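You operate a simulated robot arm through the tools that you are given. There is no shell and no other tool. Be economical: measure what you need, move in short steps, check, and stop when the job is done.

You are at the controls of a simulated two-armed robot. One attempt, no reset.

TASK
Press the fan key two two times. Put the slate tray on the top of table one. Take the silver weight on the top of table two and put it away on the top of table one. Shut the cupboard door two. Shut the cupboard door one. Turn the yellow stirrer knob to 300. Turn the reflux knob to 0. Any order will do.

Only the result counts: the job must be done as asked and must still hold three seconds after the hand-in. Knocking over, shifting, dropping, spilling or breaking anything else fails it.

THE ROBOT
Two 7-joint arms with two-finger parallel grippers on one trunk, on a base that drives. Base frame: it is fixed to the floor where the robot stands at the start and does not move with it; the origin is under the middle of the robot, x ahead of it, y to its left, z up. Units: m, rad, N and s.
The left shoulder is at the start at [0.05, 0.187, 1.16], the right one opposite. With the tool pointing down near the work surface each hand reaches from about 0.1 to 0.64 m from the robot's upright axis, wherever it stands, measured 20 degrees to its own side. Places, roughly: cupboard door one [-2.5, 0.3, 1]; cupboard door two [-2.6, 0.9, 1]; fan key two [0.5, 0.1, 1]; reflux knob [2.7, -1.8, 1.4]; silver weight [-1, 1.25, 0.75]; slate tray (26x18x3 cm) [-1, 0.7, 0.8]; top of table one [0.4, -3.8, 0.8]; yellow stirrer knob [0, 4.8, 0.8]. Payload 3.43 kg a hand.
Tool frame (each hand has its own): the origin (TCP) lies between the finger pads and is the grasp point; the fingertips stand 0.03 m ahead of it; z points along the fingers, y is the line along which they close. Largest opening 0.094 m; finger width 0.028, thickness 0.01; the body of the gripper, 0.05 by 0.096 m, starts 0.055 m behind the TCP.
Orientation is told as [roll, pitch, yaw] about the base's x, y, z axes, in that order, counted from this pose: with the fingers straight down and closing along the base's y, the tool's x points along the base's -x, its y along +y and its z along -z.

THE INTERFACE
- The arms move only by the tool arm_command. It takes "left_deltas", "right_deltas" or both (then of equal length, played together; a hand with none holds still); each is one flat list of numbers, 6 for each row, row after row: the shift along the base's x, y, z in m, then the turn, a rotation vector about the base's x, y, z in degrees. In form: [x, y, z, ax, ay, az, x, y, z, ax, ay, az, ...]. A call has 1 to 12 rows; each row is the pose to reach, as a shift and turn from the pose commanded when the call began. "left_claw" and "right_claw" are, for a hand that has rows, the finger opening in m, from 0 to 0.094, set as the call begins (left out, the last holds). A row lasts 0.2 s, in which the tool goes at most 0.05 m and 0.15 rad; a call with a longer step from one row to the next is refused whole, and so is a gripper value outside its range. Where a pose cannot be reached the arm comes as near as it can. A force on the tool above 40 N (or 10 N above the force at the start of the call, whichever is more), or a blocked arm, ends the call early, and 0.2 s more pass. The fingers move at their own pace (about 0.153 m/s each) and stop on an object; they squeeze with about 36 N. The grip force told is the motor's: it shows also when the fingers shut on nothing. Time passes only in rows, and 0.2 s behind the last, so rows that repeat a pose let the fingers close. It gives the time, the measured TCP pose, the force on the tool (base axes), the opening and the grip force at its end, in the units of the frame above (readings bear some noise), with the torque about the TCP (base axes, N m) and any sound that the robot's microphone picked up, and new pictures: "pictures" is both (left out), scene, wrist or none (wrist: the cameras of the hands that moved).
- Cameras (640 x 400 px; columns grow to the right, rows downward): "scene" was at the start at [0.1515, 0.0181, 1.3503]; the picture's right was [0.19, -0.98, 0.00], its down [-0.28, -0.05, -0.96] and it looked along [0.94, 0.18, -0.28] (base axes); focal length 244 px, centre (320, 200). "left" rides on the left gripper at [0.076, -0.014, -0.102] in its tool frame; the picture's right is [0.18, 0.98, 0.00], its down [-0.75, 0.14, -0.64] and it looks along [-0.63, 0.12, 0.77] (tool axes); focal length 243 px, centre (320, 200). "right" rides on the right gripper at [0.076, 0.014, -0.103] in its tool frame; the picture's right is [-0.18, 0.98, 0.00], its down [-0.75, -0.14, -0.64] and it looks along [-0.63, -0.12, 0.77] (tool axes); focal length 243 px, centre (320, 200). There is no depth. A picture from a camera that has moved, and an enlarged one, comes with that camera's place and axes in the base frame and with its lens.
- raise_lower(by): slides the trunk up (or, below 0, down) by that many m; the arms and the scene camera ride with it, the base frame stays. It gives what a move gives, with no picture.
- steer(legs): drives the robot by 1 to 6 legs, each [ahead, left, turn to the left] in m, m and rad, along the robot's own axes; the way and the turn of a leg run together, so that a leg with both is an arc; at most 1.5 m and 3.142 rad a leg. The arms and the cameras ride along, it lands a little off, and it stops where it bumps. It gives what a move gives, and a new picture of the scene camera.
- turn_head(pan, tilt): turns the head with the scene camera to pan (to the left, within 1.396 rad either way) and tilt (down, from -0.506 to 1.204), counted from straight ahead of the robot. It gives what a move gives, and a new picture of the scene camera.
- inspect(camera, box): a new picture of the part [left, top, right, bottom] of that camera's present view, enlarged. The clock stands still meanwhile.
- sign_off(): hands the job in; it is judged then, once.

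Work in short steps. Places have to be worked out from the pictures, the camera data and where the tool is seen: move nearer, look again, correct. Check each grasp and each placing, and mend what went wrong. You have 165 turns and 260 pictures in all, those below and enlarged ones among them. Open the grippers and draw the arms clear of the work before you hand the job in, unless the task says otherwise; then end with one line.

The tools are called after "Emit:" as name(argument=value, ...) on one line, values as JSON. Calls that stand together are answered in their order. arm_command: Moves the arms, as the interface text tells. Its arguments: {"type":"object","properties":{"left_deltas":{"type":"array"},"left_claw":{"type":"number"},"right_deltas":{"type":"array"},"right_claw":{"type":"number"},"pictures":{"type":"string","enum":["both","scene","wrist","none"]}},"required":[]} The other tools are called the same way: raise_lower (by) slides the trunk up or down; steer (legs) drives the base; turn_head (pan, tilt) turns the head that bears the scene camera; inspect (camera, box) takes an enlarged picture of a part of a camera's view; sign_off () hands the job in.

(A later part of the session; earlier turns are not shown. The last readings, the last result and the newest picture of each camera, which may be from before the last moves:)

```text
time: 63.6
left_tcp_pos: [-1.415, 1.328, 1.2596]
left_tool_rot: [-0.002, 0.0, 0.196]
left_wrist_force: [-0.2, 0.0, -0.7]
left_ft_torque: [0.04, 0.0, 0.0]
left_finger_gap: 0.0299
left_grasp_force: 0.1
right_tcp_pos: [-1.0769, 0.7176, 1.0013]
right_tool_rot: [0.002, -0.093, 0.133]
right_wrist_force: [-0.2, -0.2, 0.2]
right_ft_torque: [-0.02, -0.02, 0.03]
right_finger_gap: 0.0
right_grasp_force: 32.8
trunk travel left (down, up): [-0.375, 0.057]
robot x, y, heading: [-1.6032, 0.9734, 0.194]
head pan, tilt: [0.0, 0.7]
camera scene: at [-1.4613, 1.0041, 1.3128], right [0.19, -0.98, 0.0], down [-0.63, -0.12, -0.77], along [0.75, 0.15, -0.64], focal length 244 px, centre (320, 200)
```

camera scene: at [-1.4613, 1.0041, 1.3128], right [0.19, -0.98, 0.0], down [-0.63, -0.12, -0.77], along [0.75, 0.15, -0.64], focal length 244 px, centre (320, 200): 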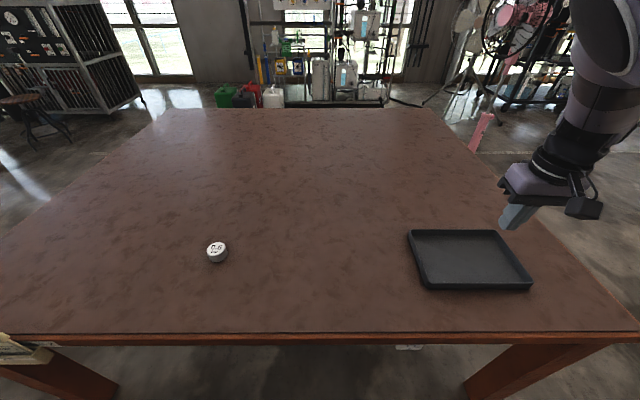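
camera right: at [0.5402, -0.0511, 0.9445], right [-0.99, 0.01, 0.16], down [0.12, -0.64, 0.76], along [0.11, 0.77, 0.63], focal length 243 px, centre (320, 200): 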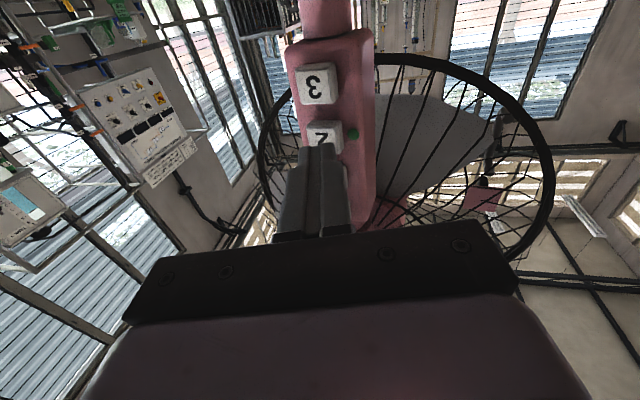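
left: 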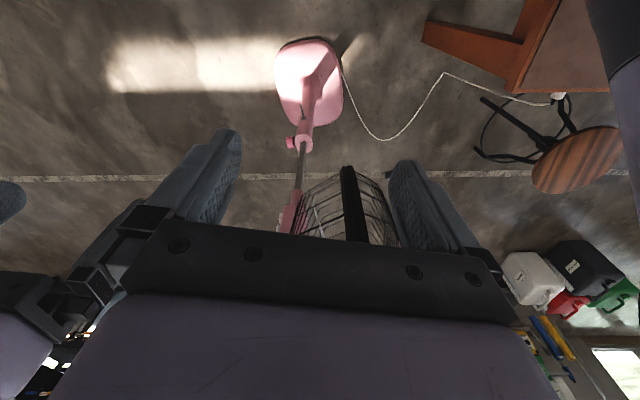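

The tray (open, with a rim) has its near long wall from (-1.11, 0.82) to (-1.06, 0.57), and the weight is near (-1.10, 1.37). First I level the right hand and open it, then turn it 90° to straddle the near wall.

Emit:
arm_command(right_deltas=[-0.005, -0.01, 0, 0, 5.3, 0], right_claw=0.06, pictures="none")

Emit:
arm_command(right_deltas=[0, 0, 0, 0, 0, 8.5, 0, 0, 0, 0, 0, 17, 0, 0, 0, 0, 0, 25.5, 0, 0, 0, 0, 0, 34, 0, 0, 0, 0, 0, 42.5, 0, 0, 0, 0, 0, 51, 0, 0, 0, 0, 0, 59.5, 0, 0, 0, 0, 0, 68, 0, 0, 0, 0, 0, 76.5, 0, 0, 0, 0, 0, 85, 0, 0, 0, 0, 0, 93.5])

```text
time: 64.0
left_tcp_pos: [-1.4138, 1.3283, 1.2601]
left_tool_rot: [-0.001, 0.0, 0.195]
left_wrist_force: [-0.2, -0.1, 0.2]
left_ft_torque: [0.01, 0.01, 0.0]
left_finger_gap: 0.0304
left_grasp_force: 0.1
right_tcp_pos: [-1.0806, 0.7091, 1.0036]
right_tool_rot: [0.014, 0.0, 0.135]
right_wrist_force: [-0.1, -0.9, -0.5]
right_ft_torque: [0.0, 0.0, 0.01]
right_finger_gap: 0.0601
right_grasp_force: 0.0
trunk travel left (down, up): [-0.375, 0.057]
robot x, y, heading: [-1.6002, 0.9777, 0.201]
head pan, tilt: [0.0, 0.7]
```

```text
time: 66.4
left_tcp_pos: [-1.4146, 1.329, 1.2592]
left_tool_rot: [-0.003, 0.0, 0.195]
left_wrist_force: [-0.5, -0.2, -0.8]
left_ft_torque: [0.0, 0.0, 0.0]
left_finger_gap: 0.0302
left_grasp_force: 0.1
right_tcp_pos: [-1.0844, 0.6943, 0.9971]
right_tool_rot: [0.017, -0.018, 1.735]
right_wrist_force: [-0.1, 0.5, 0.1]
right_ft_torque: [0.0, 0.03, -0.02]
right_finger_gap: 0.0601
right_grasp_force: 0.1
trunk travel left (down, up): [-0.375, 0.057]
robot x, y, heading: [-1.6036, 0.9779, 0.2]
head pan, tilt: [0.0, 0.7]
camera scene: at [-1.4613, 1.0041, 1.3127], right [0.19, -0.98, 0.0], down [-0.63, -0.12, -0.76], along [0.75, 0.15, -0.64], focal length 244 px, centre (320, 200)
camera right: at [-1.0837, 0.6173, 1.0984], right [-1.0, 0.02, 0.02], down [0.03, 0.76, 0.65], along [0.0, 0.65, -0.76], focal length 243 px, centre (320, 200)
```

scene: 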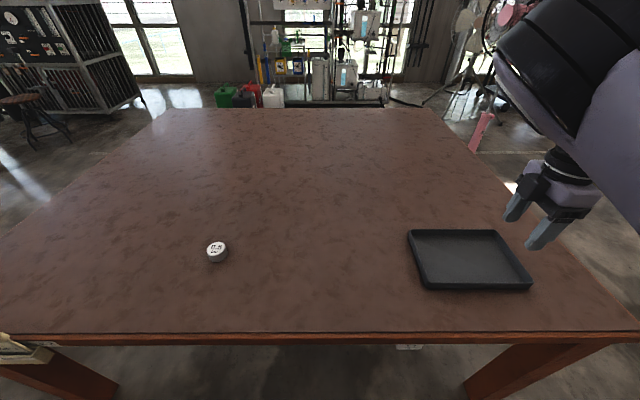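
right: 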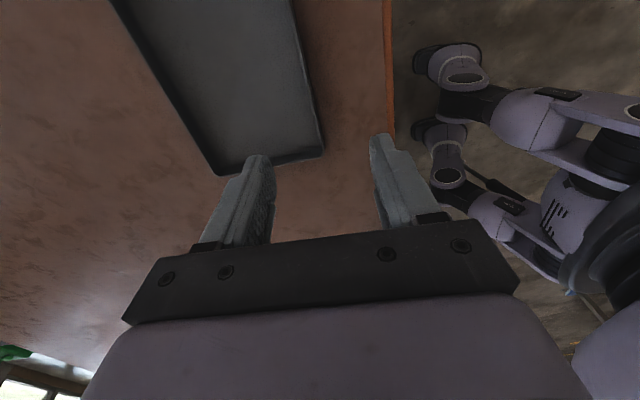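

The hand is straddling the near wall (wall line x ≈ -1.075 at y 0.69). I level it slightly and descend to z 0.86 to check.

Emit:
arm_command(right_deltas=[0.003, 0.002, -0.045, -1, -1, 0, 0.006, 0.003, -0.09, -1, -1, 0, 0.008, 0.003, -0.137, -1, -1, 0])

Emit:
inspect(camera="scene", box=[390, 190, 610, 310])

```text
time: 67.2
left_tcp_pos: [-1.4139, 1.3288, 1.2613]
left_tool_rot: [-0.001, 0.003, 0.197]
left_wrist_force: [0.3, 0.2, -0.5]
left_ft_torque: [-0.02, 0.01, -0.02]
left_finger_gap: 0.0298
left_grasp_force: 0.0
right_tcp_pos: [-1.0708, 0.7089, 0.8659]
right_tool_rot: [-0.005, 0.019, 1.757]
right_wrist_force: [-0.7, -0.4, 0.8]
right_ft_torque: [0.04, -0.01, 0.05]
right_finger_gap: 0.0599
right_grasp_force: 0.0
trunk travel left (down, up): [-0.375, 0.057]
robot x, y, heading: [-1.6017, 0.9773, 0.197]
head pan, tilt: [0.0, 0.7]
camera scene: at [-1.4607, 1.0039, 1.3127], right [0.19, -0.98, 0.0], down [-0.63, -0.12, -0.76], along [0.75, 0.15, -0.64], focal length 244 px, centre (320, 200)
camera right: at [-1.0713, 0.6338, 0.9692], right [-1.0, 0.0, -0.01], down [-0.01, 0.78, 0.63], along [0.01, 0.63, -0.78], focal length 243 px, centre (320, 200)
```

scene: 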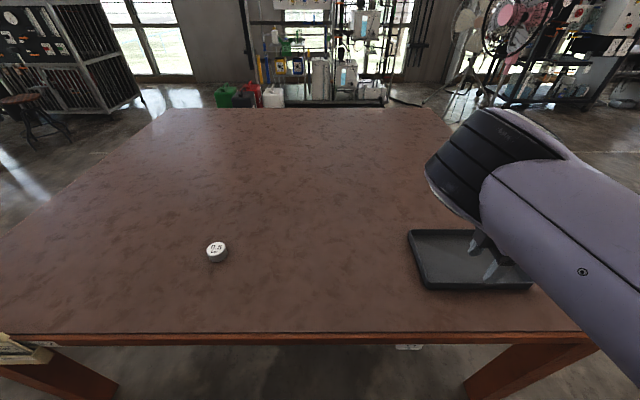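
right: 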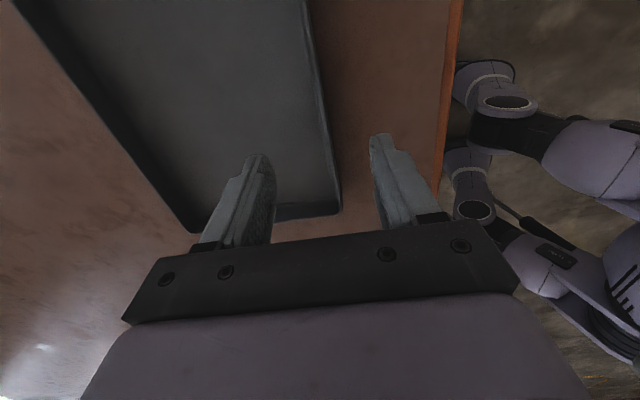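

```text
2.91 times, centred on (500, 250) of scene
camera zoom: at [-1.4607, 1.0039, 1.3127], right [0.19, -0.98, 0.0], down [-0.63, -0.12, -0.76], along [0.75, 0.15, -0.64], focal length 711 px, centre (-204, 54)
```

zoom: 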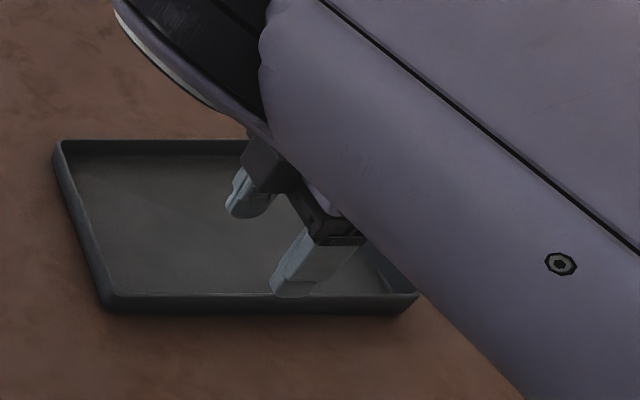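

The wall runs centred between the fingers. I descend to put the tips just above the tray floor.

Emit:
arm_command(right_deltas=[-0.004, -0.005, -0.03, 0, 0, 0, -0.004, -0.01, -0.055, 0, 0, 0, -0.004, -0.01, -0.072, 0, 0, 0])

Emit:
inspect(camera="right", box=[180, 60, 440, 240])

```text
time: 68.0
left_tcp_pos: [-1.4142, 1.329, 1.2596]
left_tool_rot: [0.0, 0.001, 0.195]
left_wrist_force: [-0.2, -0.3, -1.0]
left_ft_torque: [0.03, 0.01, -0.02]
left_finger_gap: 0.03
left_grasp_force: 0.1
right_tcp_pos: [-1.0739, 0.6989, 0.7939]
right_tool_rot: [-0.004, 0.024, 1.758]
right_wrist_force: [0.0, -0.3, -0.3]
right_ft_torque: [0.01, 0.04, 0.0]
right_finger_gap: 0.06
right_grasp_force: 0.1
trunk travel left (down, up): [-0.375, 0.057]
robot x, y, heading: [-1.6051, 0.9789, 0.195]
head pan, tilt: [0.0, 0.7]
camera scene: at [-1.4611, 1.0041, 1.3127], right [0.19, -0.98, 0.0], down [-0.63, -0.12, -0.76], along [0.75, 0.15, -0.64], focal length 244 px, centre (320, 200)
camera right: at [-1.0749, 0.6237, 0.8968], right [-1.0, 0.0, -0.01], down [-0.01, 0.78, 0.63], along [0.0, 0.63, -0.78], focal length 243 px, centre (320, 200)
```

scene: 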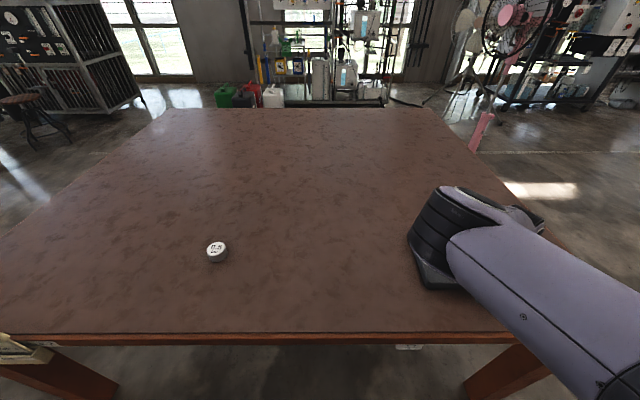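
right: 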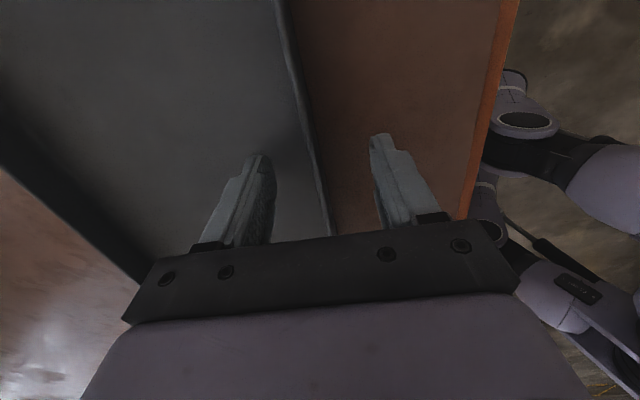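

```text
2.22 times, centred on (310, 150) of right
camera zoom: at [-1.0749, 0.6237, 0.8968], right [-1.0, 0.0, -0.01], down [-0.01, 0.78, 0.63], along [0.0, 0.63, -0.78], focal length 539 px, centre (342, 311)
```

zoom: 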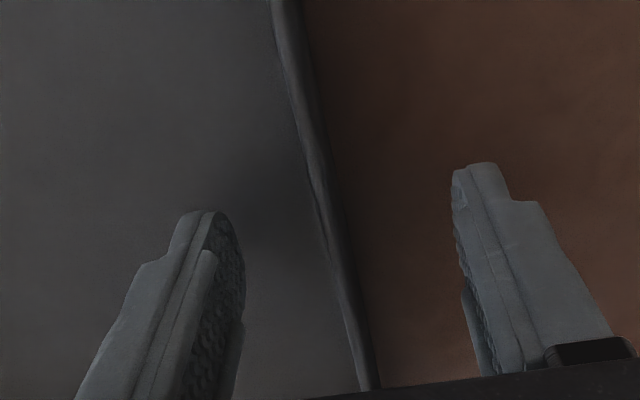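

The thin wall is between the fingers. I lower 4 mm more and close.

Emit:
arm_command(right_deltas=[0, 0, -0.004, 0, 0, 0, 0, 0, -0.004, 0, 0, 0], pictures="none")

Emit:
arm_command(right_deltas=[0, 0, 0, 0, 0, 0, 0, 0, 0, 0, 0, 0, 0, 0, 0, 0, 0, 0], right_claw=0, pictures="wrist")

```text
time: 68.6
left_tcp_pos: [-1.4139, 1.3286, 1.2607]
left_tool_rot: [0.0, 0.0, 0.196]
left_wrist_force: [-0.3, -0.5, -0.1]
left_ft_torque: [-0.01, -0.03, -0.01]
left_finger_gap: 0.03
left_grasp_force: 0.0
right_tcp_pos: [-1.0763, 0.6975, 0.7895]
right_tool_rot: [-0.004, 0.022, 1.76]
right_wrist_force: [-0.7, -0.1, 0.2]
right_ft_torque: [-0.01, -0.01, 0.0]
right_finger_gap: 0.0599
right_grasp_force: 0.0
trunk travel left (down, up): [-0.375, 0.057]
robot x, y, heading: [-1.5996, 0.9787, 0.195]
head pan, tilt: [0.0, 0.7]
```

```text
time: 69.4
left_tcp_pos: [-1.4151, 1.3285, 1.2606]
left_tool_rot: [-0.002, 0.0, 0.196]
left_wrist_force: [-0.7, 0.0, 0.1]
left_ft_torque: [-0.02, -0.03, 0.02]
left_finger_gap: 0.0301
left_grasp_force: 0.0
right_tcp_pos: [-1.0772, 0.6966, 0.7893]
right_tool_rot: [-0.003, 0.023, 1.76]
right_wrist_force: [1.4, 1.2, 4.6]
right_ft_torque: [0.36, 0.07, 0.1]
right_finger_gap: 0.0035
right_grasp_force: 36.0
trunk travel left (down, up): [-0.375, 0.057]
robot x, y, heading: [-1.6004, 0.9762, 0.193]
head pan, tilt: [0.0, 0.7]
camera right: at [-1.0765, 0.6223, 0.8928], right [-1.0, 0.0, -0.01], down [-0.01, 0.78, 0.62], along [0.0, 0.62, -0.78], focal length 243 px, centre (320, 200)
```

right: 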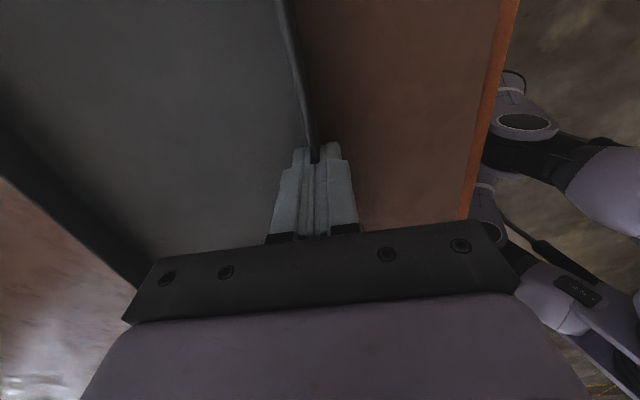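

Gripped: a 3.5 mm wall at 36 N. I lift 6 cm slowly and check whether the tray holds level.

Emit:
arm_command(right_deltas=[0, 0, 0.01, 0, 0, 0, 0, 0, 0.025, 0, 0, 0, 0, 0, 0.04, 0, 0, 0, 0, 0, 0.06, 0, 0, 0])

```text
time: 70.4
left_tcp_pos: [-1.414, 1.3282, 1.2604]
left_tool_rot: [-0.002, -0.001, 0.196]
left_wrist_force: [-0.1, -0.1, -0.2]
left_ft_torque: [0.03, 0.0, -0.02]
left_finger_gap: 0.03
left_grasp_force: 0.0
right_tcp_pos: [-1.0775, 0.6985, 0.8485]
right_tool_rot: [0.003, 0.019, 1.761]
right_wrist_force: [0.7, -0.5, -1.1]
right_ft_torque: [0.0, 0.17, -0.01]
right_finger_gap: 0.0037
right_grasp_force: 36.5
trunk travel left (down, up): [-0.375, 0.057]
robot x, y, heading: [-1.6055, 0.9718, 0.192]
head pan, tilt: [0.0, 0.7]
camera scene: at [-1.4613, 1.0042, 1.3127], right [0.19, -0.98, 0.0], down [-0.63, -0.13, -0.76], along [0.75, 0.15, -0.64], focal length 244 px, centre (320, 200)
camera right: at [-1.0771, 0.624, 0.9523], right [-1.0, 0.0, 0.0], down [0.0, 0.78, 0.63], along [0.0, 0.63, -0.78], focal length 243 px, centre (320, 200)
```

scene: 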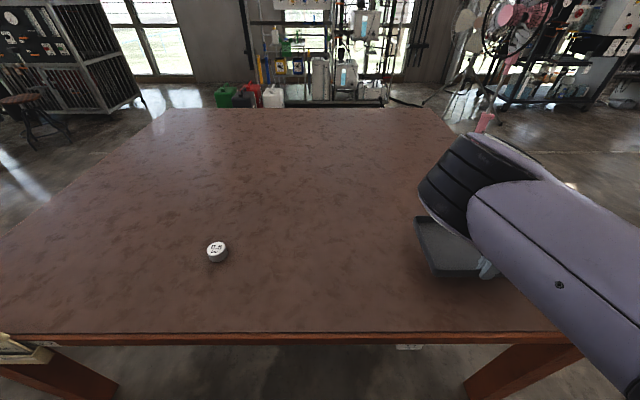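
right: 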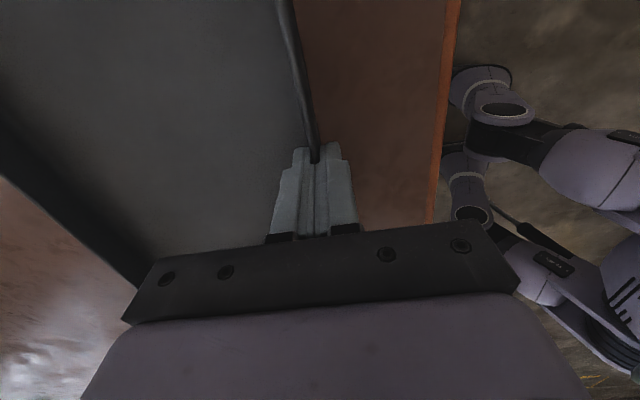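

The tray is light and held firmly. I raise it further, and then slide the base left 0.12 m so the left hand reaches the weight well.

Emit:
arm_command(right_deltas=[0, 0, 0.04, 0, 0, 0, -0.01, 0, 0.08, 0, 0, 0, -0.02, 0, 0.12, 0, 0, 0, -0.03, 0, 0.16, 0, 0, 0], pictures="none")

Emit:
steer(legs=[[0, 0.12, 0]])

Emit:
inspect(camera="scene", box=[200, 200, 320, 300])

```text
time: 71.4
left_tcp_pos: [-1.4158, 1.3287, 1.2597]
left_tool_rot: [-0.001, 0.0, 0.197]
left_wrist_force: [0.1, 0.2, 0.0]
left_ft_torque: [-0.03, 0.0, 0.01]
left_finger_gap: 0.0302
left_grasp_force: 0.0
right_tcp_pos: [-1.1139, 0.6865, 0.9973]
right_tool_rot: [0.026, -0.007, 1.718]
right_wrist_force: [0.2, -1.0, -3.5]
right_ft_torque: [0.02, 0.16, 0.02]
right_finger_gap: 0.0032
right_grasp_force: 36.3
trunk travel left (down, up): [-0.375, 0.057]
robot x, y, heading: [-1.5997, 0.9777, 0.199]
head pan, tilt: [0.0, 0.7]
```

```text
time: 72.7
left_tcp_pos: [-1.4384, 1.4478, 1.2586]
left_tool_rot: [-0.002, 0.001, 0.196]
left_wrist_force: [0.1, 0.6, -0.8]
left_ft_torque: [-0.01, -0.04, 0.0]
left_finger_gap: 0.0301
left_grasp_force: 0.0
right_tcp_pos: [-1.1355, 0.8086, 1.0007]
right_tool_rot: [0.017, -0.012, 1.719]
right_wrist_force: [0.6, 0.3, -2.7]
right_ft_torque: [0.0, 0.14, -0.01]
right_finger_gap: 0.0034
right_grasp_force: 35.6
trunk travel left (down, up): [-0.375, 0.057]
robot x, y, heading: [-1.6244, 1.0974, 0.196]
head pan, tilt: [0.0, 0.7]
camera scene: at [-1.4848, 1.1238, 1.3127], right [0.19, -0.98, 0.0], down [-0.63, -0.13, -0.76], along [0.75, 0.15, -0.64], focal length 244 px, centre (320, 200)
```

scene: 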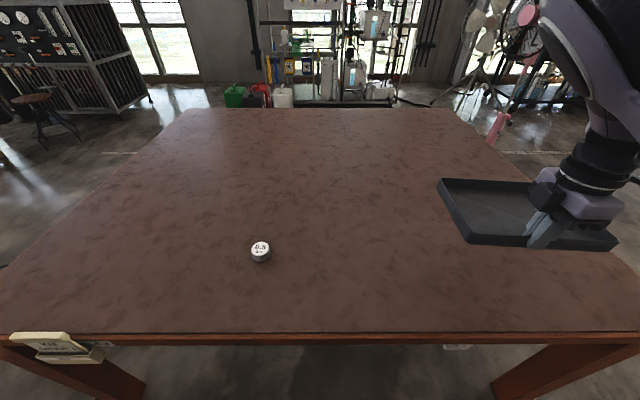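

```text
4.00 times, centred on (260, 250) of scene
camera zoom: at [-1.4848, 1.1238, 1.3127], right [0.19, -0.98, 0.0], down [-0.63, -0.13, -0.76], along [0.75, 0.15, -0.64], focal length 978 px, centre (560, 0)
```

zoom: 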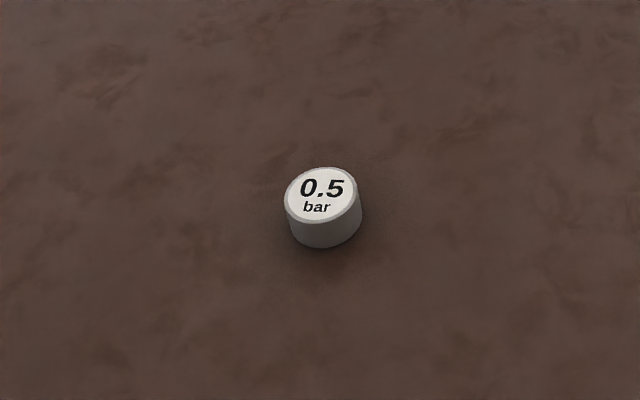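

The silver weight (0.5 bar, about 5 cm wide) is at about (-1.095, 1.37). I take the left hand, opened wide, to hover over it.

Emit:
arm_command(left_deltas=[0.032, -0.007, -0.032, 0, 0, 0, 0.064, -0.014, -0.064, 0, 0, 0, 0.096, -0.021, -0.096, 0, 0, 0, 0.128, -0.028, -0.128, 0, 0, 0, 0.16, -0.035, -0.16, 0, 0, 0, 0.192, -0.042, -0.192, 0, 0, 0, 0.224, -0.05, -0.224, 0, 0, 0, 0.256, -0.058, -0.256, 0, 0, 0, 0.288, -0.066, -0.288, 0, 0, 0, 0.32, -0.074, -0.32, 0, 0, 0, 0.343, -0.078, -0.35, 0, 0, 0], left_claw=0.09)

```text
time: 75.1
left_tcp_pos: [-1.0941, 1.3671, 0.9097]
left_tool_rot: [0.001, 0.001, 0.197]
left_wrist_force: [0.2, -0.1, -1.5]
left_ft_torque: [-0.01, -0.02, -0.03]
left_finger_gap: 0.0898
left_grasp_force: 0.0
right_tcp_pos: [-1.1341, 0.8066, 0.9992]
right_tool_rot: [0.018, -0.014, 1.716]
right_wrist_force: [0.4, -0.8, -1.0]
right_ft_torque: [0.02, 0.19, -0.01]
right_finger_gap: 0.0033
right_grasp_force: 35.5
trunk travel left (down, up): [-0.375, 0.057]
robot x, y, heading: [-1.6234, 1.095, 0.191]
head pan, tilt: [0.0, 0.7]
camera scene: at [-1.4842, 1.1227, 1.3127], right [0.19, -0.98, 0.0], down [-0.63, -0.12, -0.76], along [0.75, 0.15, -0.64], focal length 244 px, centre (320, 200)
camera left: at [-1.1652, 1.3376, 1.0122], right [-0.37, 0.93, 0.0], down [0.71, 0.29, 0.64], along [0.6, 0.24, -0.77], focal length 243 px, centre (320, 200)
```

scene: 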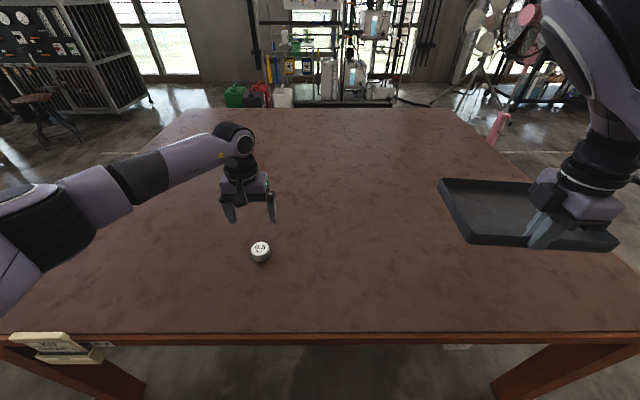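
left: 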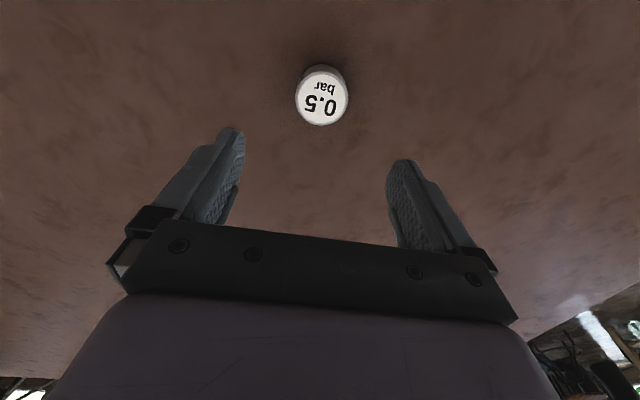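

Weight is at (-1.097, 1.366), right under the TCP. I go down to z 0.788 (tips just above table) and close.

Emit:
arm_command(left_deltas=[-0.002, 0, -0.045, 0, 0, 0, -0.003, 0, -0.09, 0, 0, 0, -0.003, 0, -0.121, 0, 0, 0], pictures="wrist")

Emit:
arm_command(left_deltas=[0, 0, 0, 0, 0, 0, 0, 0, 0, 0, 0, 0, 0, 0, 0, 0, 0, 0], left_claw=0, pictures="none")

```text
time: 75.9
left_tcp_pos: [-1.1013, 1.3697, 0.7842]
left_tool_rot: [-0.001, 0.001, 0.196]
left_wrist_force: [-0.1, -0.1, 0.1]
left_ft_torque: [-0.01, 0.0, 0.02]
left_finger_gap: 0.0898
left_grasp_force: 0.0
right_tcp_pos: [-1.1346, 0.8056, 0.9989]
right_tool_rot: [0.019, -0.015, 1.715]
right_wrist_force: [0.6, 0.0, -2.3]
right_ft_torque: [0.0, 0.19, 0.01]
right_finger_gap: 0.0035
right_grasp_force: 35.5
trunk travel left (down, up): [-0.375, 0.057]
robot x, y, heading: [-1.6261, 1.091, 0.197]
head pan, tilt: [0.0, 0.7]
camera left: at [-1.1717, 1.3403, 0.8877], right [-0.37, 0.93, 0.0], down [0.71, 0.29, 0.64], along [0.6, 0.24, -0.77], focal length 243 px, centre (320, 200)
```

left: 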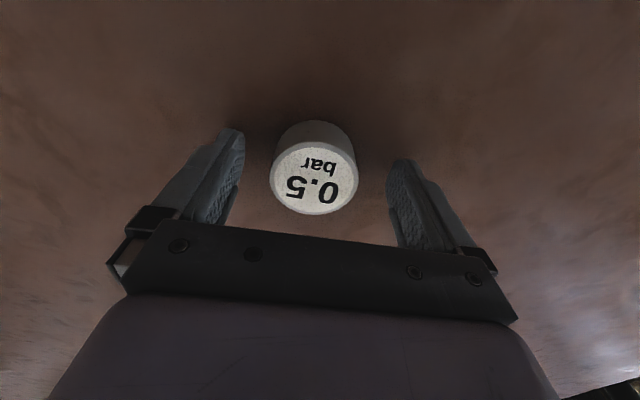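

```text
time: 76.7
left_tcp_pos: [-1.101, 1.3701, 0.7845]
left_tool_rot: [-0.001, -0.001, 0.195]
left_wrist_force: [-0.4, 0.1, 0.9]
left_ft_torque: [0.03, -0.01, 0.01]
left_finger_gap: 0.0489
left_grasp_force: 35.8
right_tcp_pos: [-1.1351, 0.8076, 0.9989]
right_tool_rot: [0.017, -0.016, 1.716]
right_wrist_force: [0.9, 0.9, -0.7]
right_ft_torque: [0.02, 0.15, 0.03]
right_finger_gap: 0.0034
right_grasp_force: 35.9
trunk travel left (down, up): [-0.375, 0.057]
robot x, y, heading: [-1.6249, 1.095, 0.199]
head pan, tilt: [0.0, 0.7]
```

Weight gripped (49 mm, 36 N). I lift it up to z ~1.0 and draw it back toward the robot.

Emit:
arm_command(left_deltas=[0, 0, 0.03, 0, 0, 0, 0, 0, 0.07, 0, 0, 0, 0, 0, 0.11, 0, 0, 0, -0.03, 0, 0.15, 0, 0, 0, -0.06, 0, 0.18, 0, 0, 0, -0.1, 0, 0.2, 0, 0, 0])

```text
time: 78.1
left_tcp_pos: [-1.1982, 1.3698, 0.9885]
left_tool_rot: [-0.002, -0.001, 0.197]
left_wrist_force: [0.2, -0.2, -2.2]
left_ft_torque: [-0.03, 0.03, 0.0]
left_finger_gap: 0.0489
left_grasp_force: 36.0
right_tcp_pos: [-1.1362, 0.8059, 0.9992]
right_tool_rot: [0.014, -0.016, 1.715]
right_wrist_force: [0.0, 0.0, -2.0]
right_ft_torque: [0.0, 0.17, -0.03]
right_finger_gap: 0.0032
right_grasp_force: 36.3
trunk travel left (down, up): [-0.375, 0.057]
robot x, y, heading: [-1.6268, 1.0914, 0.2]
head pan, tilt: [0.0, 0.7]
camera scene: at [-1.4852, 1.1231, 1.3128], right [0.19, -0.98, 0.0], down [-0.63, -0.13, -0.77], along [0.75, 0.15, -0.64], focal length 244 px, centre (320, 200)
camera left: at [-1.2697, 1.3397, 1.0913], right [-0.37, 0.93, 0.0], down [0.71, 0.29, 0.64], along [0.6, 0.24, -0.77], focal length 243 px, centre (320, 200)
```

scene: 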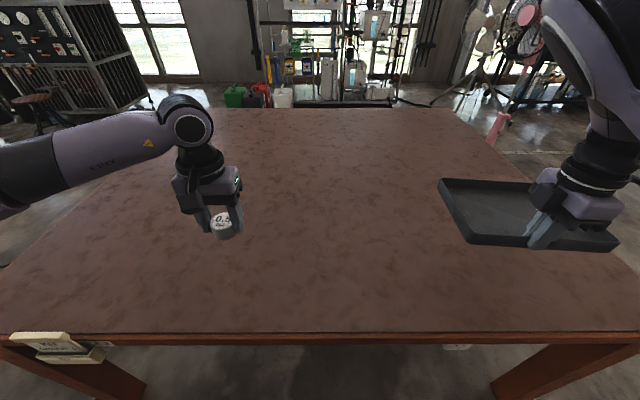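
left: 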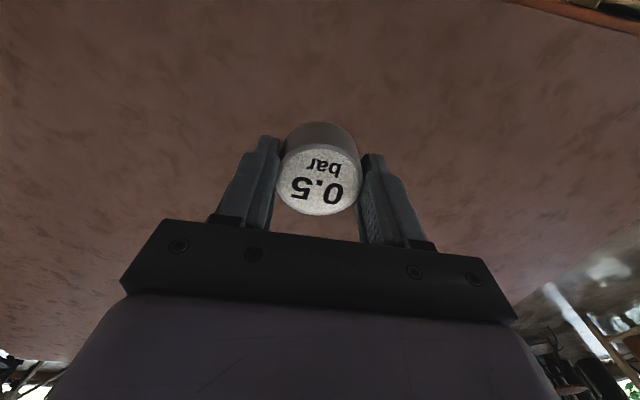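

Both items are held. I back off, turn to face -y and drive down the open floor toward table one.

Emit:
steer(legs=[[-0.15, 0, 0], [0, 0, -1.77], [1.5, 0, 0]])

Emit:
turn_head(pan=0.3, tilt=0.35)

```text
time: 90.9
left_tcp_pos: [-1.6838, -0.9246, 0.9881]
left_tool_rot: [-0.002, 0.0, -1.625]
left_wrist_force: [0.2, 0.8, -2.5]
left_ft_torque: [0.02, 0.0, 0.0]
left_finger_gap: 0.0492
left_grasp_force: 36.0
right_tcp_pos: [-2.2449, -0.8473, 0.9994]
right_tool_rot: [0.017, -0.016, -0.107]
right_wrist_force: [0.6, 0.3, -2.1]
right_ft_torque: [0.16, -0.07, -0.01]
right_finger_gap: 0.0034
right_grasp_force: 35.4
trunk travel left (down, up): [-0.375, 0.057]
robot x, y, heading: [-1.8428, -0.4399, -1.625]
head pan, tilt: [0.0, 0.7]
camera scene: at [-1.8499, -0.5842, 1.3126], right [-1.0, 0.05, 0.0], down [0.04, 0.64, -0.76], along [-0.04, -0.76, -0.64], focal length 244 px, centre (320, 200)
```

scene: 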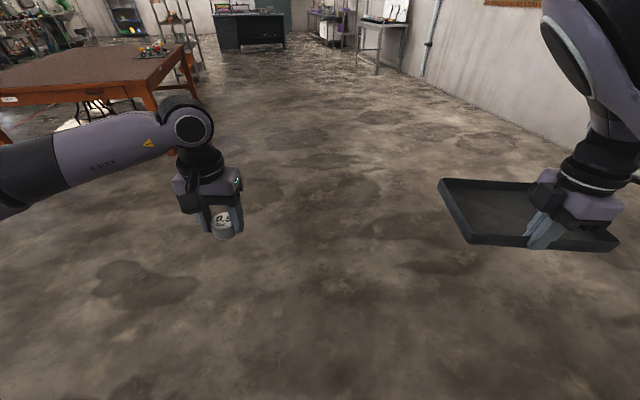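

```text
time: 91.7
left_tcp_pos: [-1.6837, -0.9251, 0.9881]
left_tool_rot: [-0.002, 0.002, -1.626]
left_wrist_force: [0.8, 0.0, -1.1]
left_ft_torque: [-0.01, 0.04, -0.01]
left_finger_gap: 0.0487
left_grasp_force: 35.9
right_tcp_pos: [-2.2453, -0.8468, 0.9983]
right_tool_rot: [0.017, -0.018, -0.106]
right_wrist_force: [0.1, -0.3, -2.2]
right_ft_torque: [0.18, -0.06, -0.04]
right_finger_gap: 0.0038
right_grasp_force: 35.8
trunk travel left (down, up): [-0.375, 0.057]
robot x, y, heading: [-1.8449, -0.4381, -1.63]
head pan, tilt: [0.3, 0.351]
camera scene: at [-1.8227, -0.5896, 1.344], right [-0.97, -0.24, 0.0], down [-0.08, 0.33, -0.94], along [0.23, -0.91, -0.34], focal length 244 px, centre (320, 200)
```

scene: 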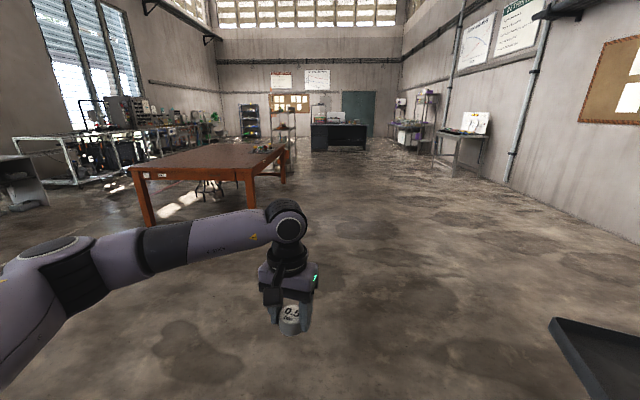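

Table one's near edge runs from about (-0.45, -2.8) to (0.87, -2.65), and its near half is empty. I drive to about (0.1, -2.0) facing it.

Emit:
steer(legs=[[1.2, 0, 0.06], [0, 1.0, 0], [0, 1.0, 0], [0.2, 0, 0]])

Emit:
turn_head(pan=0, tilt=0.6)

```text
time: 108.7
left_tcp_pos: [0.3221, -2.3164, 0.9881]
left_tool_rot: [-0.002, 0.002, -1.55]
left_wrist_force: [0.2, -0.4, -2.7]
left_ft_torque: [0.02, 0.01, 0.02]
left_finger_gap: 0.0488
left_grasp_force: 36.1
right_tcp_pos: [-0.2415, -2.28, 0.9983]
right_tool_rot: [0.017, -0.016, -0.032]
right_wrist_force: [-0.5, 0.3, -2.4]
right_ft_torque: [0.18, -0.03, 0.05]
right_finger_gap: 0.0036
right_grasp_force: 35.8
trunk travel left (down, up): [-0.375, 0.057]
robot x, y, heading: [0.1261, -1.8451, -1.552]
head pan, tilt: [0.3, 0.351]
camera scene: at [0.158, -1.9926, 1.3439], right [-0.95, -0.32, 0.0], down [-0.11, 0.33, -0.94], along [0.3, -0.89, -0.34], focal length 244 px, centre (320, 200)
```

scene: 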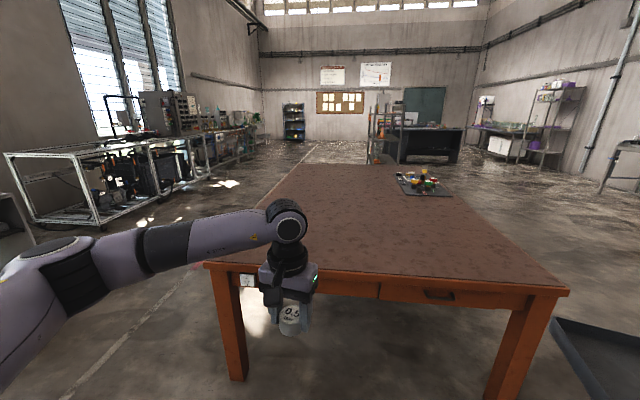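

```text
time: 109.5
left_tcp_pos: [0.3224, -2.3154, 0.9868]
left_tool_rot: [-0.003, 0.003, -1.55]
left_wrist_force: [0.3, 0.2, -1.8]
left_ft_torque: [0.03, 0.0, 0.02]
left_finger_gap: 0.049
left_grasp_force: 35.7
right_tcp_pos: [-0.2431, -2.2792, 0.9989]
right_tool_rot: [0.019, -0.018, -0.032]
right_wrist_force: [0.3, 0.5, -2.1]
right_ft_torque: [0.14, -0.05, 0.01]
right_finger_gap: 0.0032
right_grasp_force: 36.1
trunk travel left (down, up): [-0.375, 0.057]
robot x, y, heading: [0.1256, -1.8464, -1.551]
head pan, tilt: [0.0, 0.6]
camera scene: at [0.1305, -1.9919, 1.3213], right [-1.0, -0.02, 0.0], down [-0.01, 0.56, -0.83], along [0.02, -0.83, -0.56], focal length 244 px, centre (320, 200)
```

scene: 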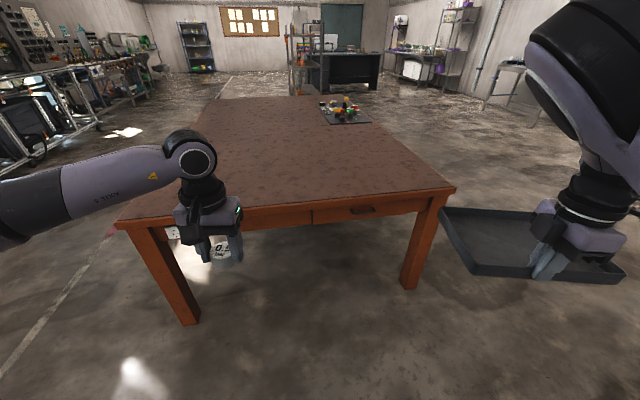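

The near edge is turned about 11°, so I square up to it and approach to about 0.45 m.

Emit:
steer(legs=[[0, 0, 0.18], [0.5, -0.09, 0]])

Emit:
turn_head(pan=0, tilt=0.8)

```text
time: 113.1
left_tcp_pos: [0.4004, -2.7717, 0.9869]
left_tool_rot: [-0.002, 0.002, -1.383]
left_wrist_force: [0.1, -0.1, -1.3]
left_ft_torque: [0.01, 0.01, 0.0]
left_finger_gap: 0.0488
left_grasp_force: 36.2
right_tcp_pos: [-0.1639, -2.8297, 0.9985]
right_tool_rot: [0.017, -0.016, 0.134]
right_wrist_force: [-0.5, 0.7, -1.7]
right_ft_torque: [0.21, -0.04, 0.02]
right_finger_gap: 0.0033
right_grasp_force: 36.2
trunk travel left (down, up): [-0.375, 0.057]
robot x, y, heading: [0.1299, -2.3406, -1.383]
head pan, tilt: [0.0, 0.6]
camera scene: at [0.1576, -2.4841, 1.3212], right [-0.98, -0.18, 0.0], down [-0.1, 0.56, -0.82], along [0.15, -0.81, -0.57], focal length 244 px, centre (320, 200)
```

scene: 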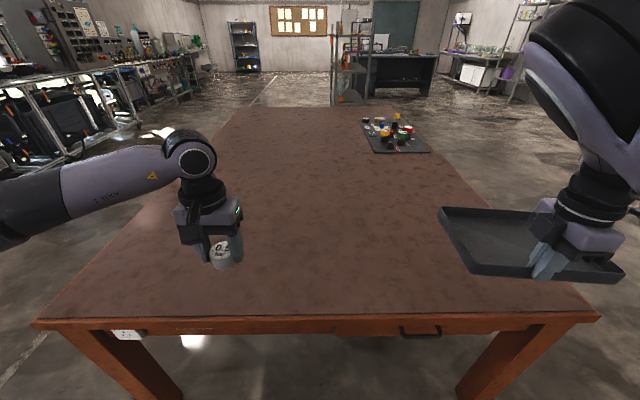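

```text
time: 113.8
left_tcp_pos: [0.3978, -2.7705, 0.9877]
left_tool_rot: [-0.001, -0.001, -1.383]
left_wrist_force: [-0.5, -0.2, -2.2]
left_ft_torque: [0.05, 0.04, 0.03]
left_finger_gap: 0.0488
left_grasp_force: 35.9
right_tcp_pos: [-0.1637, -2.8281, 1.0004]
right_tool_rot: [0.018, -0.018, 0.134]
right_wrist_force: [0.1, 0.3, -1.8]
right_ft_torque: [0.18, -0.04, -0.03]
right_finger_gap: 0.0033
right_grasp_force: 36.5
trunk travel left (down, up): [-0.375, 0.057]
robot x, y, heading: [0.1276, -2.3415, -1.386]
head pan, tilt: [0.0, 0.799]
camera scene: at [0.1562, -2.4762, 1.3045], right [-0.98, -0.18, 0.0], down [-0.13, 0.7, -0.7], along [0.13, -0.69, -0.72], focal length 244 px, centre (320, 200)
```

scene: 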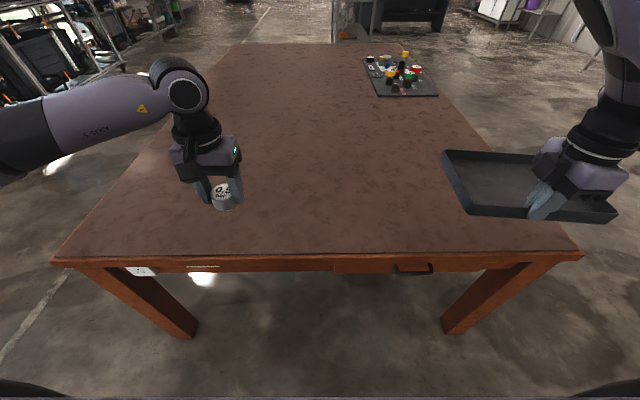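

Base front is 0.3 m ahead of the axis; the edge is 0.49 m away. I move ahead 0.15 m so both hands are well over the top.

Emit:
steer(legs=[[0.15, 0, 0]])

Emit:
arm_command(right_deltas=[0, 0, -0.045, 0, 0, 0, 0, 0, -0.09, 0, 0, 0, 0, 0, -0.135, 0, 0, 0, 0, 0, -0.18, 0, 0, 0, 0, 0, -0.195, 0, 0, 0], left_deltas=[0, 0, -0.045, 0, 0, 0, 0, 0, -0.09, 0, 0, 0, 0, 0, -0.135, 0, 0, 0, 0, 0, -0.18, 0, 0, 0, 0, 0, -0.195, 0, 0, 0])

```text
time: 115.2
left_tcp_pos: [0.428, -2.915, 0.9886]
left_tool_rot: [-0.002, 0.003, -1.384]
left_wrist_force: [0.4, 0.2, -1.3]
left_ft_torque: [0.03, -0.01, 0.01]
left_finger_gap: 0.0492
left_grasp_force: 36.3
right_tcp_pos: [-0.1374, -2.9728, 0.9992]
right_tool_rot: [0.019, -0.019, 0.133]
right_wrist_force: [-0.1, -0.2, -2.9]
right_ft_torque: [0.19, 0.01, -0.01]
right_finger_gap: 0.0035
right_grasp_force: 36.2
trunk travel left (down, up): [-0.375, 0.057]
robot x, y, heading: [0.1552, -2.4822, -1.385]
head pan, tilt: [0.0, 0.799]
camera scene: at [0.1834, -2.6204, 1.3043], right [-0.98, -0.19, 0.0], down [-0.13, 0.71, -0.7], along [0.13, -0.68, -0.72], focal length 244 px, centre (320, 200)
```

scene: 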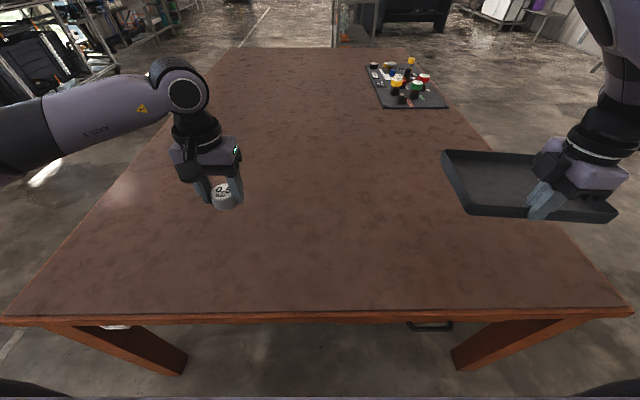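

```text
time: 116.4
left_tcp_pos: [0.4285, -2.9125, 0.7938]
left_tool_rot: [-0.004, 0.001, -1.386]
left_wrist_force: [0.3, -0.4, -1.7]
left_ft_torque: [0.01, -0.05, 0.02]
left_finger_gap: 0.0491
left_grasp_force: 36.3
right_tcp_pos: [-0.1392, -2.9738, 0.8044]
right_tool_rot: [0.016, -0.017, 0.124]
right_wrist_force: [-0.6, 0.4, -1.8]
right_ft_torque: [0.19, 0.0, -0.03]
right_finger_gap: 0.0033
right_grasp_force: 36.3
trunk travel left (down, up): [-0.375, 0.057]
robot x, y, heading: [0.1568, -2.4809, -1.388]
head pan, tilt: [0.0, 0.799]
camera scene: at [0.1831, -2.6197, 1.3045], right [-0.98, -0.19, 0.0], down [-0.13, 0.7, -0.7], along [0.13, -0.68, -0.72], focal length 244 px, centre (320, 200)
camera right: at [-0.2191, -2.9703, 0.9063], right [0.06, 1.0, 0.02], down [0.76, -0.06, 0.65], along [0.65, -0.03, -0.76], focal length 243 px, centre (320, 200)
camera left: at [0.4016, -2.842, 0.8962], right [0.93, 0.36, 0.0], down [0.28, -0.72, 0.64], along [0.23, -0.6, -0.77], focal length 243 px, centre (320, 200)
```

scene: 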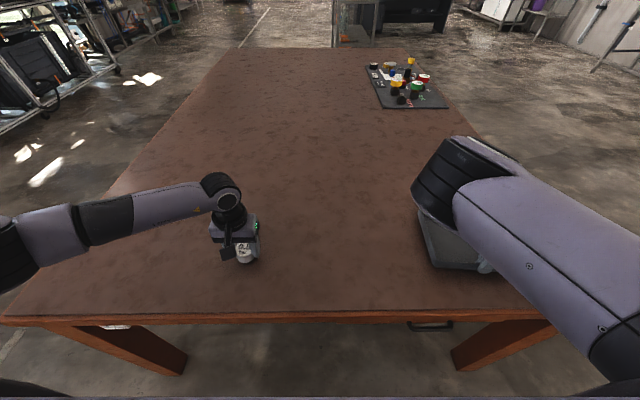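
right: 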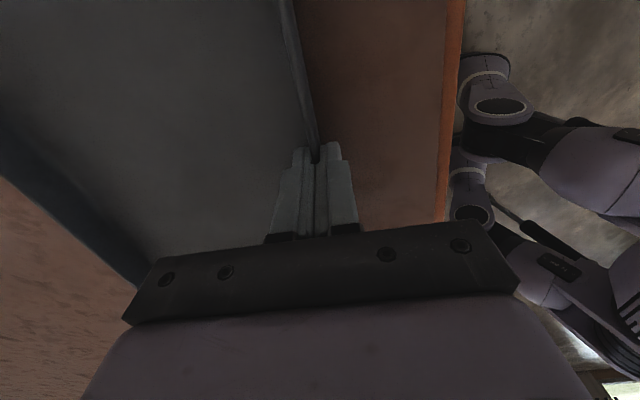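
left: 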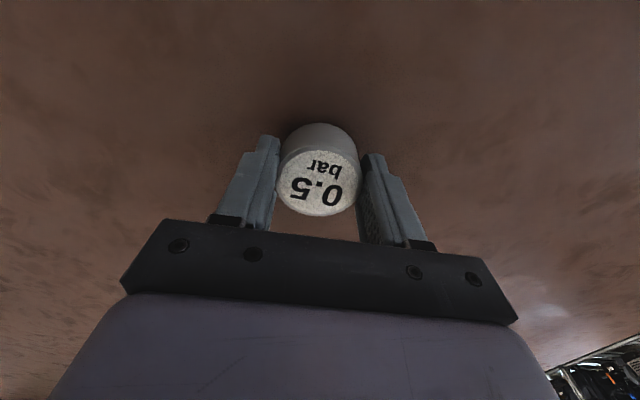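

Both are just above the top. I lower the last centimetre in small steps and read the contact force.

Emit:
arm_command(right_deltas=[0, 0, -0.006, 0, 0, 0, 0, 0, -0.01, 0, 0, 0, 0, 0, -0.0145, 0, 0, 0], left_deltas=[0, 0, -0.004, 0, 0, 0, 0, 0, -0.006, 0, 0, 0, 0, 0, -0.0085, 0, 0, 0], pictures="wrist")

```text
time: 117.2
left_tcp_pos: [0.4277, -2.9132, 0.7853]
left_tool_rot: [-0.002, -0.001, -1.384]
left_wrist_force: [0.8, 1.3, 4.2]
left_ft_torque: [0.09, -0.12, 0.07]
left_finger_gap: 0.0491
left_grasp_force: 36.0
right_tcp_pos: [-0.1425, -2.9744, 0.7922]
right_tool_rot: [0.012, -0.012, 0.127]
right_wrist_force: [0.2, -0.3, 6.1]
right_ft_torque: [-0.53, 1.12, -0.1]
right_finger_gap: 0.0039
right_grasp_force: 36.3
trunk travel left (down, up): [-0.375, 0.057]
robot x, y, heading: [0.1541, -2.4819, -1.387]
head pan, tilt: [0.0, 0.799]
camera right: at [-0.2203, -2.9705, 0.8939], right [0.06, 1.0, 0.01], down [0.76, -0.05, 0.65], along [0.65, -0.03, -0.76], focal length 243 px, centre (320, 200)
camera left: at [0.4004, -2.842, 0.8881], right [0.93, 0.36, 0.0], down [0.28, -0.71, 0.64], along [0.23, -0.6, -0.77], focal length 243 px, centre (320, 200)
```

right: 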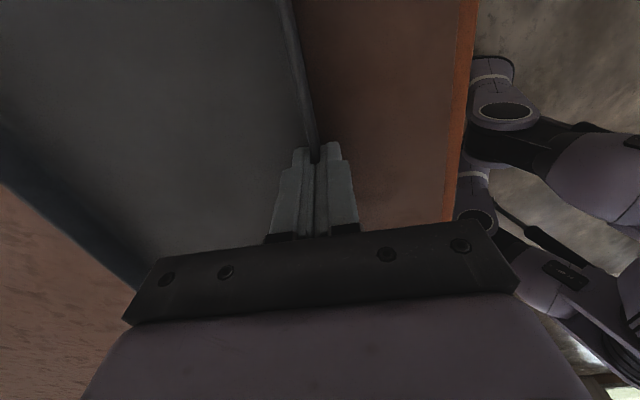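
left: 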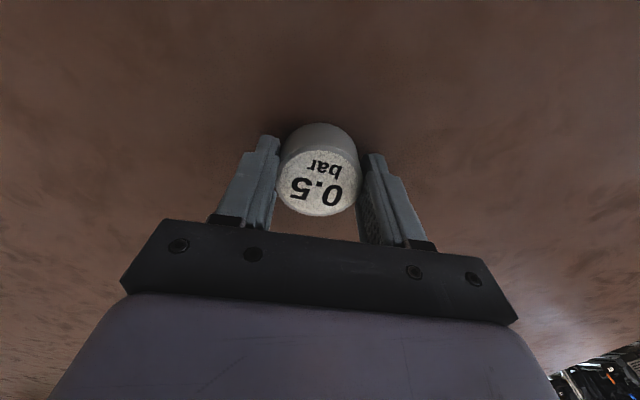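

Both touch the table top. I open both hands (right one modestly) and then rise straight up.

Emit:
arm_command(right_deltas=[0, 0, 0, 0, 0, 0, 0, 0, 0, 0, 0, 0], left_deltas=[0, 0, 0, 0, 0, 0, 0, 0, 0, 0, 0, 0], right_claw=0.05, left_claw=0.09, pictures="none")

Emit:
arm_command(right_deltas=[0, 0, 0.03, 0, 0, 0, 0, 0, 0.07, 0, 0, 0, 0, 0, 0.11, 0, 0, 0, 0, 0, 0.15, 0, 0, 0, 0, 0, 0.19, 0, 0, 0], left_deltas=[0, 0, 0.03, 0, 0, 0, 0, 0, 0.07, 0, 0, 0, 0, 0, 0.11, 0, 0, 0, 0, 0, 0.15, 0, 0, 0, 0, 0, 0.19, 0, 0, 0])

```text
time: 117.8
left_tcp_pos: [0.4269, -2.9131, 0.7845]
left_tool_rot: [-0.001, 0.001, -1.385]
left_wrist_force: [0.4, -0.5, 0.4]
left_ft_torque: [0.03, -0.02, -0.02]
left_finger_gap: 0.0897
left_grasp_force: 0.1
right_tcp_pos: [-0.1408, -2.9729, 0.7886]
right_tool_rot: [0.018, -0.015, 0.124]
right_wrist_force: [0.7, -0.2, 0.3]
right_ft_torque: [-0.04, 0.03, -0.04]
right_finger_gap: 0.0497
right_grasp_force: 0.0
trunk travel left (down, up): [-0.375, 0.057]
robot x, y, heading: [0.1621, -2.4845, -1.387]
head pan, tilt: [0.0, 0.799]
```

```text
time: 119.0
left_tcp_pos: [0.4278, -2.9121, 0.9746]
left_tool_rot: [-0.001, 0.001, -1.384]
left_wrist_force: [0.3, 1.1, 0.2]
left_ft_torque: [-0.04, -0.02, 0.0]
left_finger_gap: 0.0898
left_grasp_force: 0.0
right_tcp_pos: [-0.1472, -2.9645, 0.9726]
right_tool_rot: [0.039, -0.028, 0.099]
right_wrist_force: [0.2, 0.9, 0.3]
right_ft_torque: [-0.01, 0.0, 0.04]
right_finger_gap: 0.0501
right_grasp_force: 0.0
trunk travel left (down, up): [-0.375, 0.057]
robot x, y, heading: [0.1528, -2.4857, -1.386]
head pan, tilt: [0.0, 0.799]
camera scene: at [0.1831, -2.6188, 1.3045], right [-0.98, -0.19, 0.0], down [-0.13, 0.7, -0.7], along [0.13, -0.69, -0.72], focal length 244 px, centre (320, 200)
camera right: at [-0.2266, -2.9629, 1.0729], right [0.08, 1.0, 0.04], down [0.75, -0.09, 0.66], along [0.66, -0.02, -0.75], focal length 243 px, centre (320, 200)
camera left: at [0.4005, -2.841, 1.0784], right [0.93, 0.36, 0.0], down [0.28, -0.71, 0.64], along [0.23, -0.6, -0.77], focal length 243 px, centre (320, 200)
```

scene: 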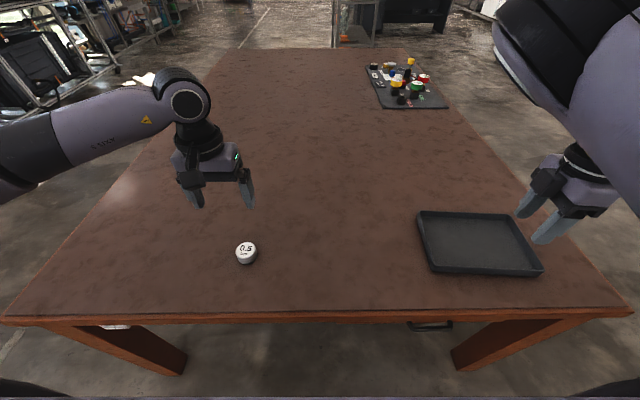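
right: 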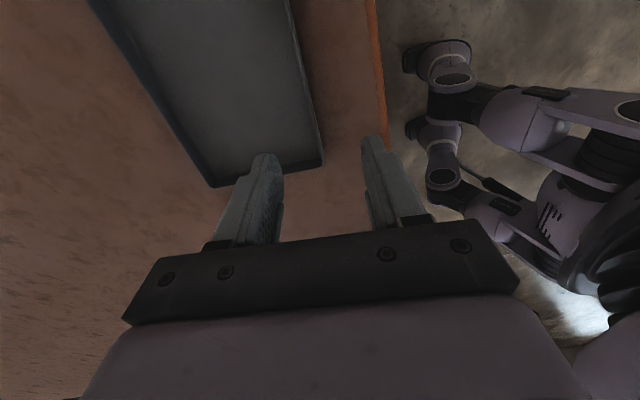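
left: 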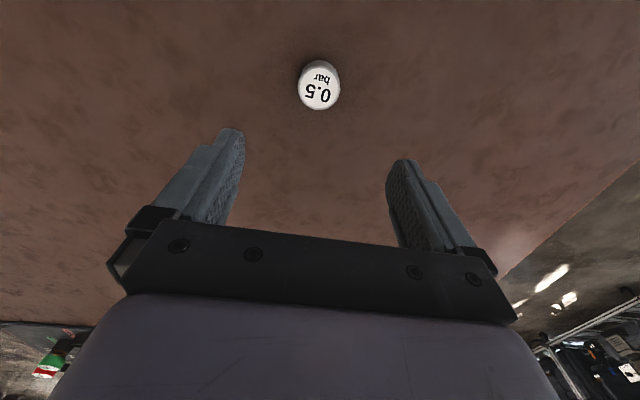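

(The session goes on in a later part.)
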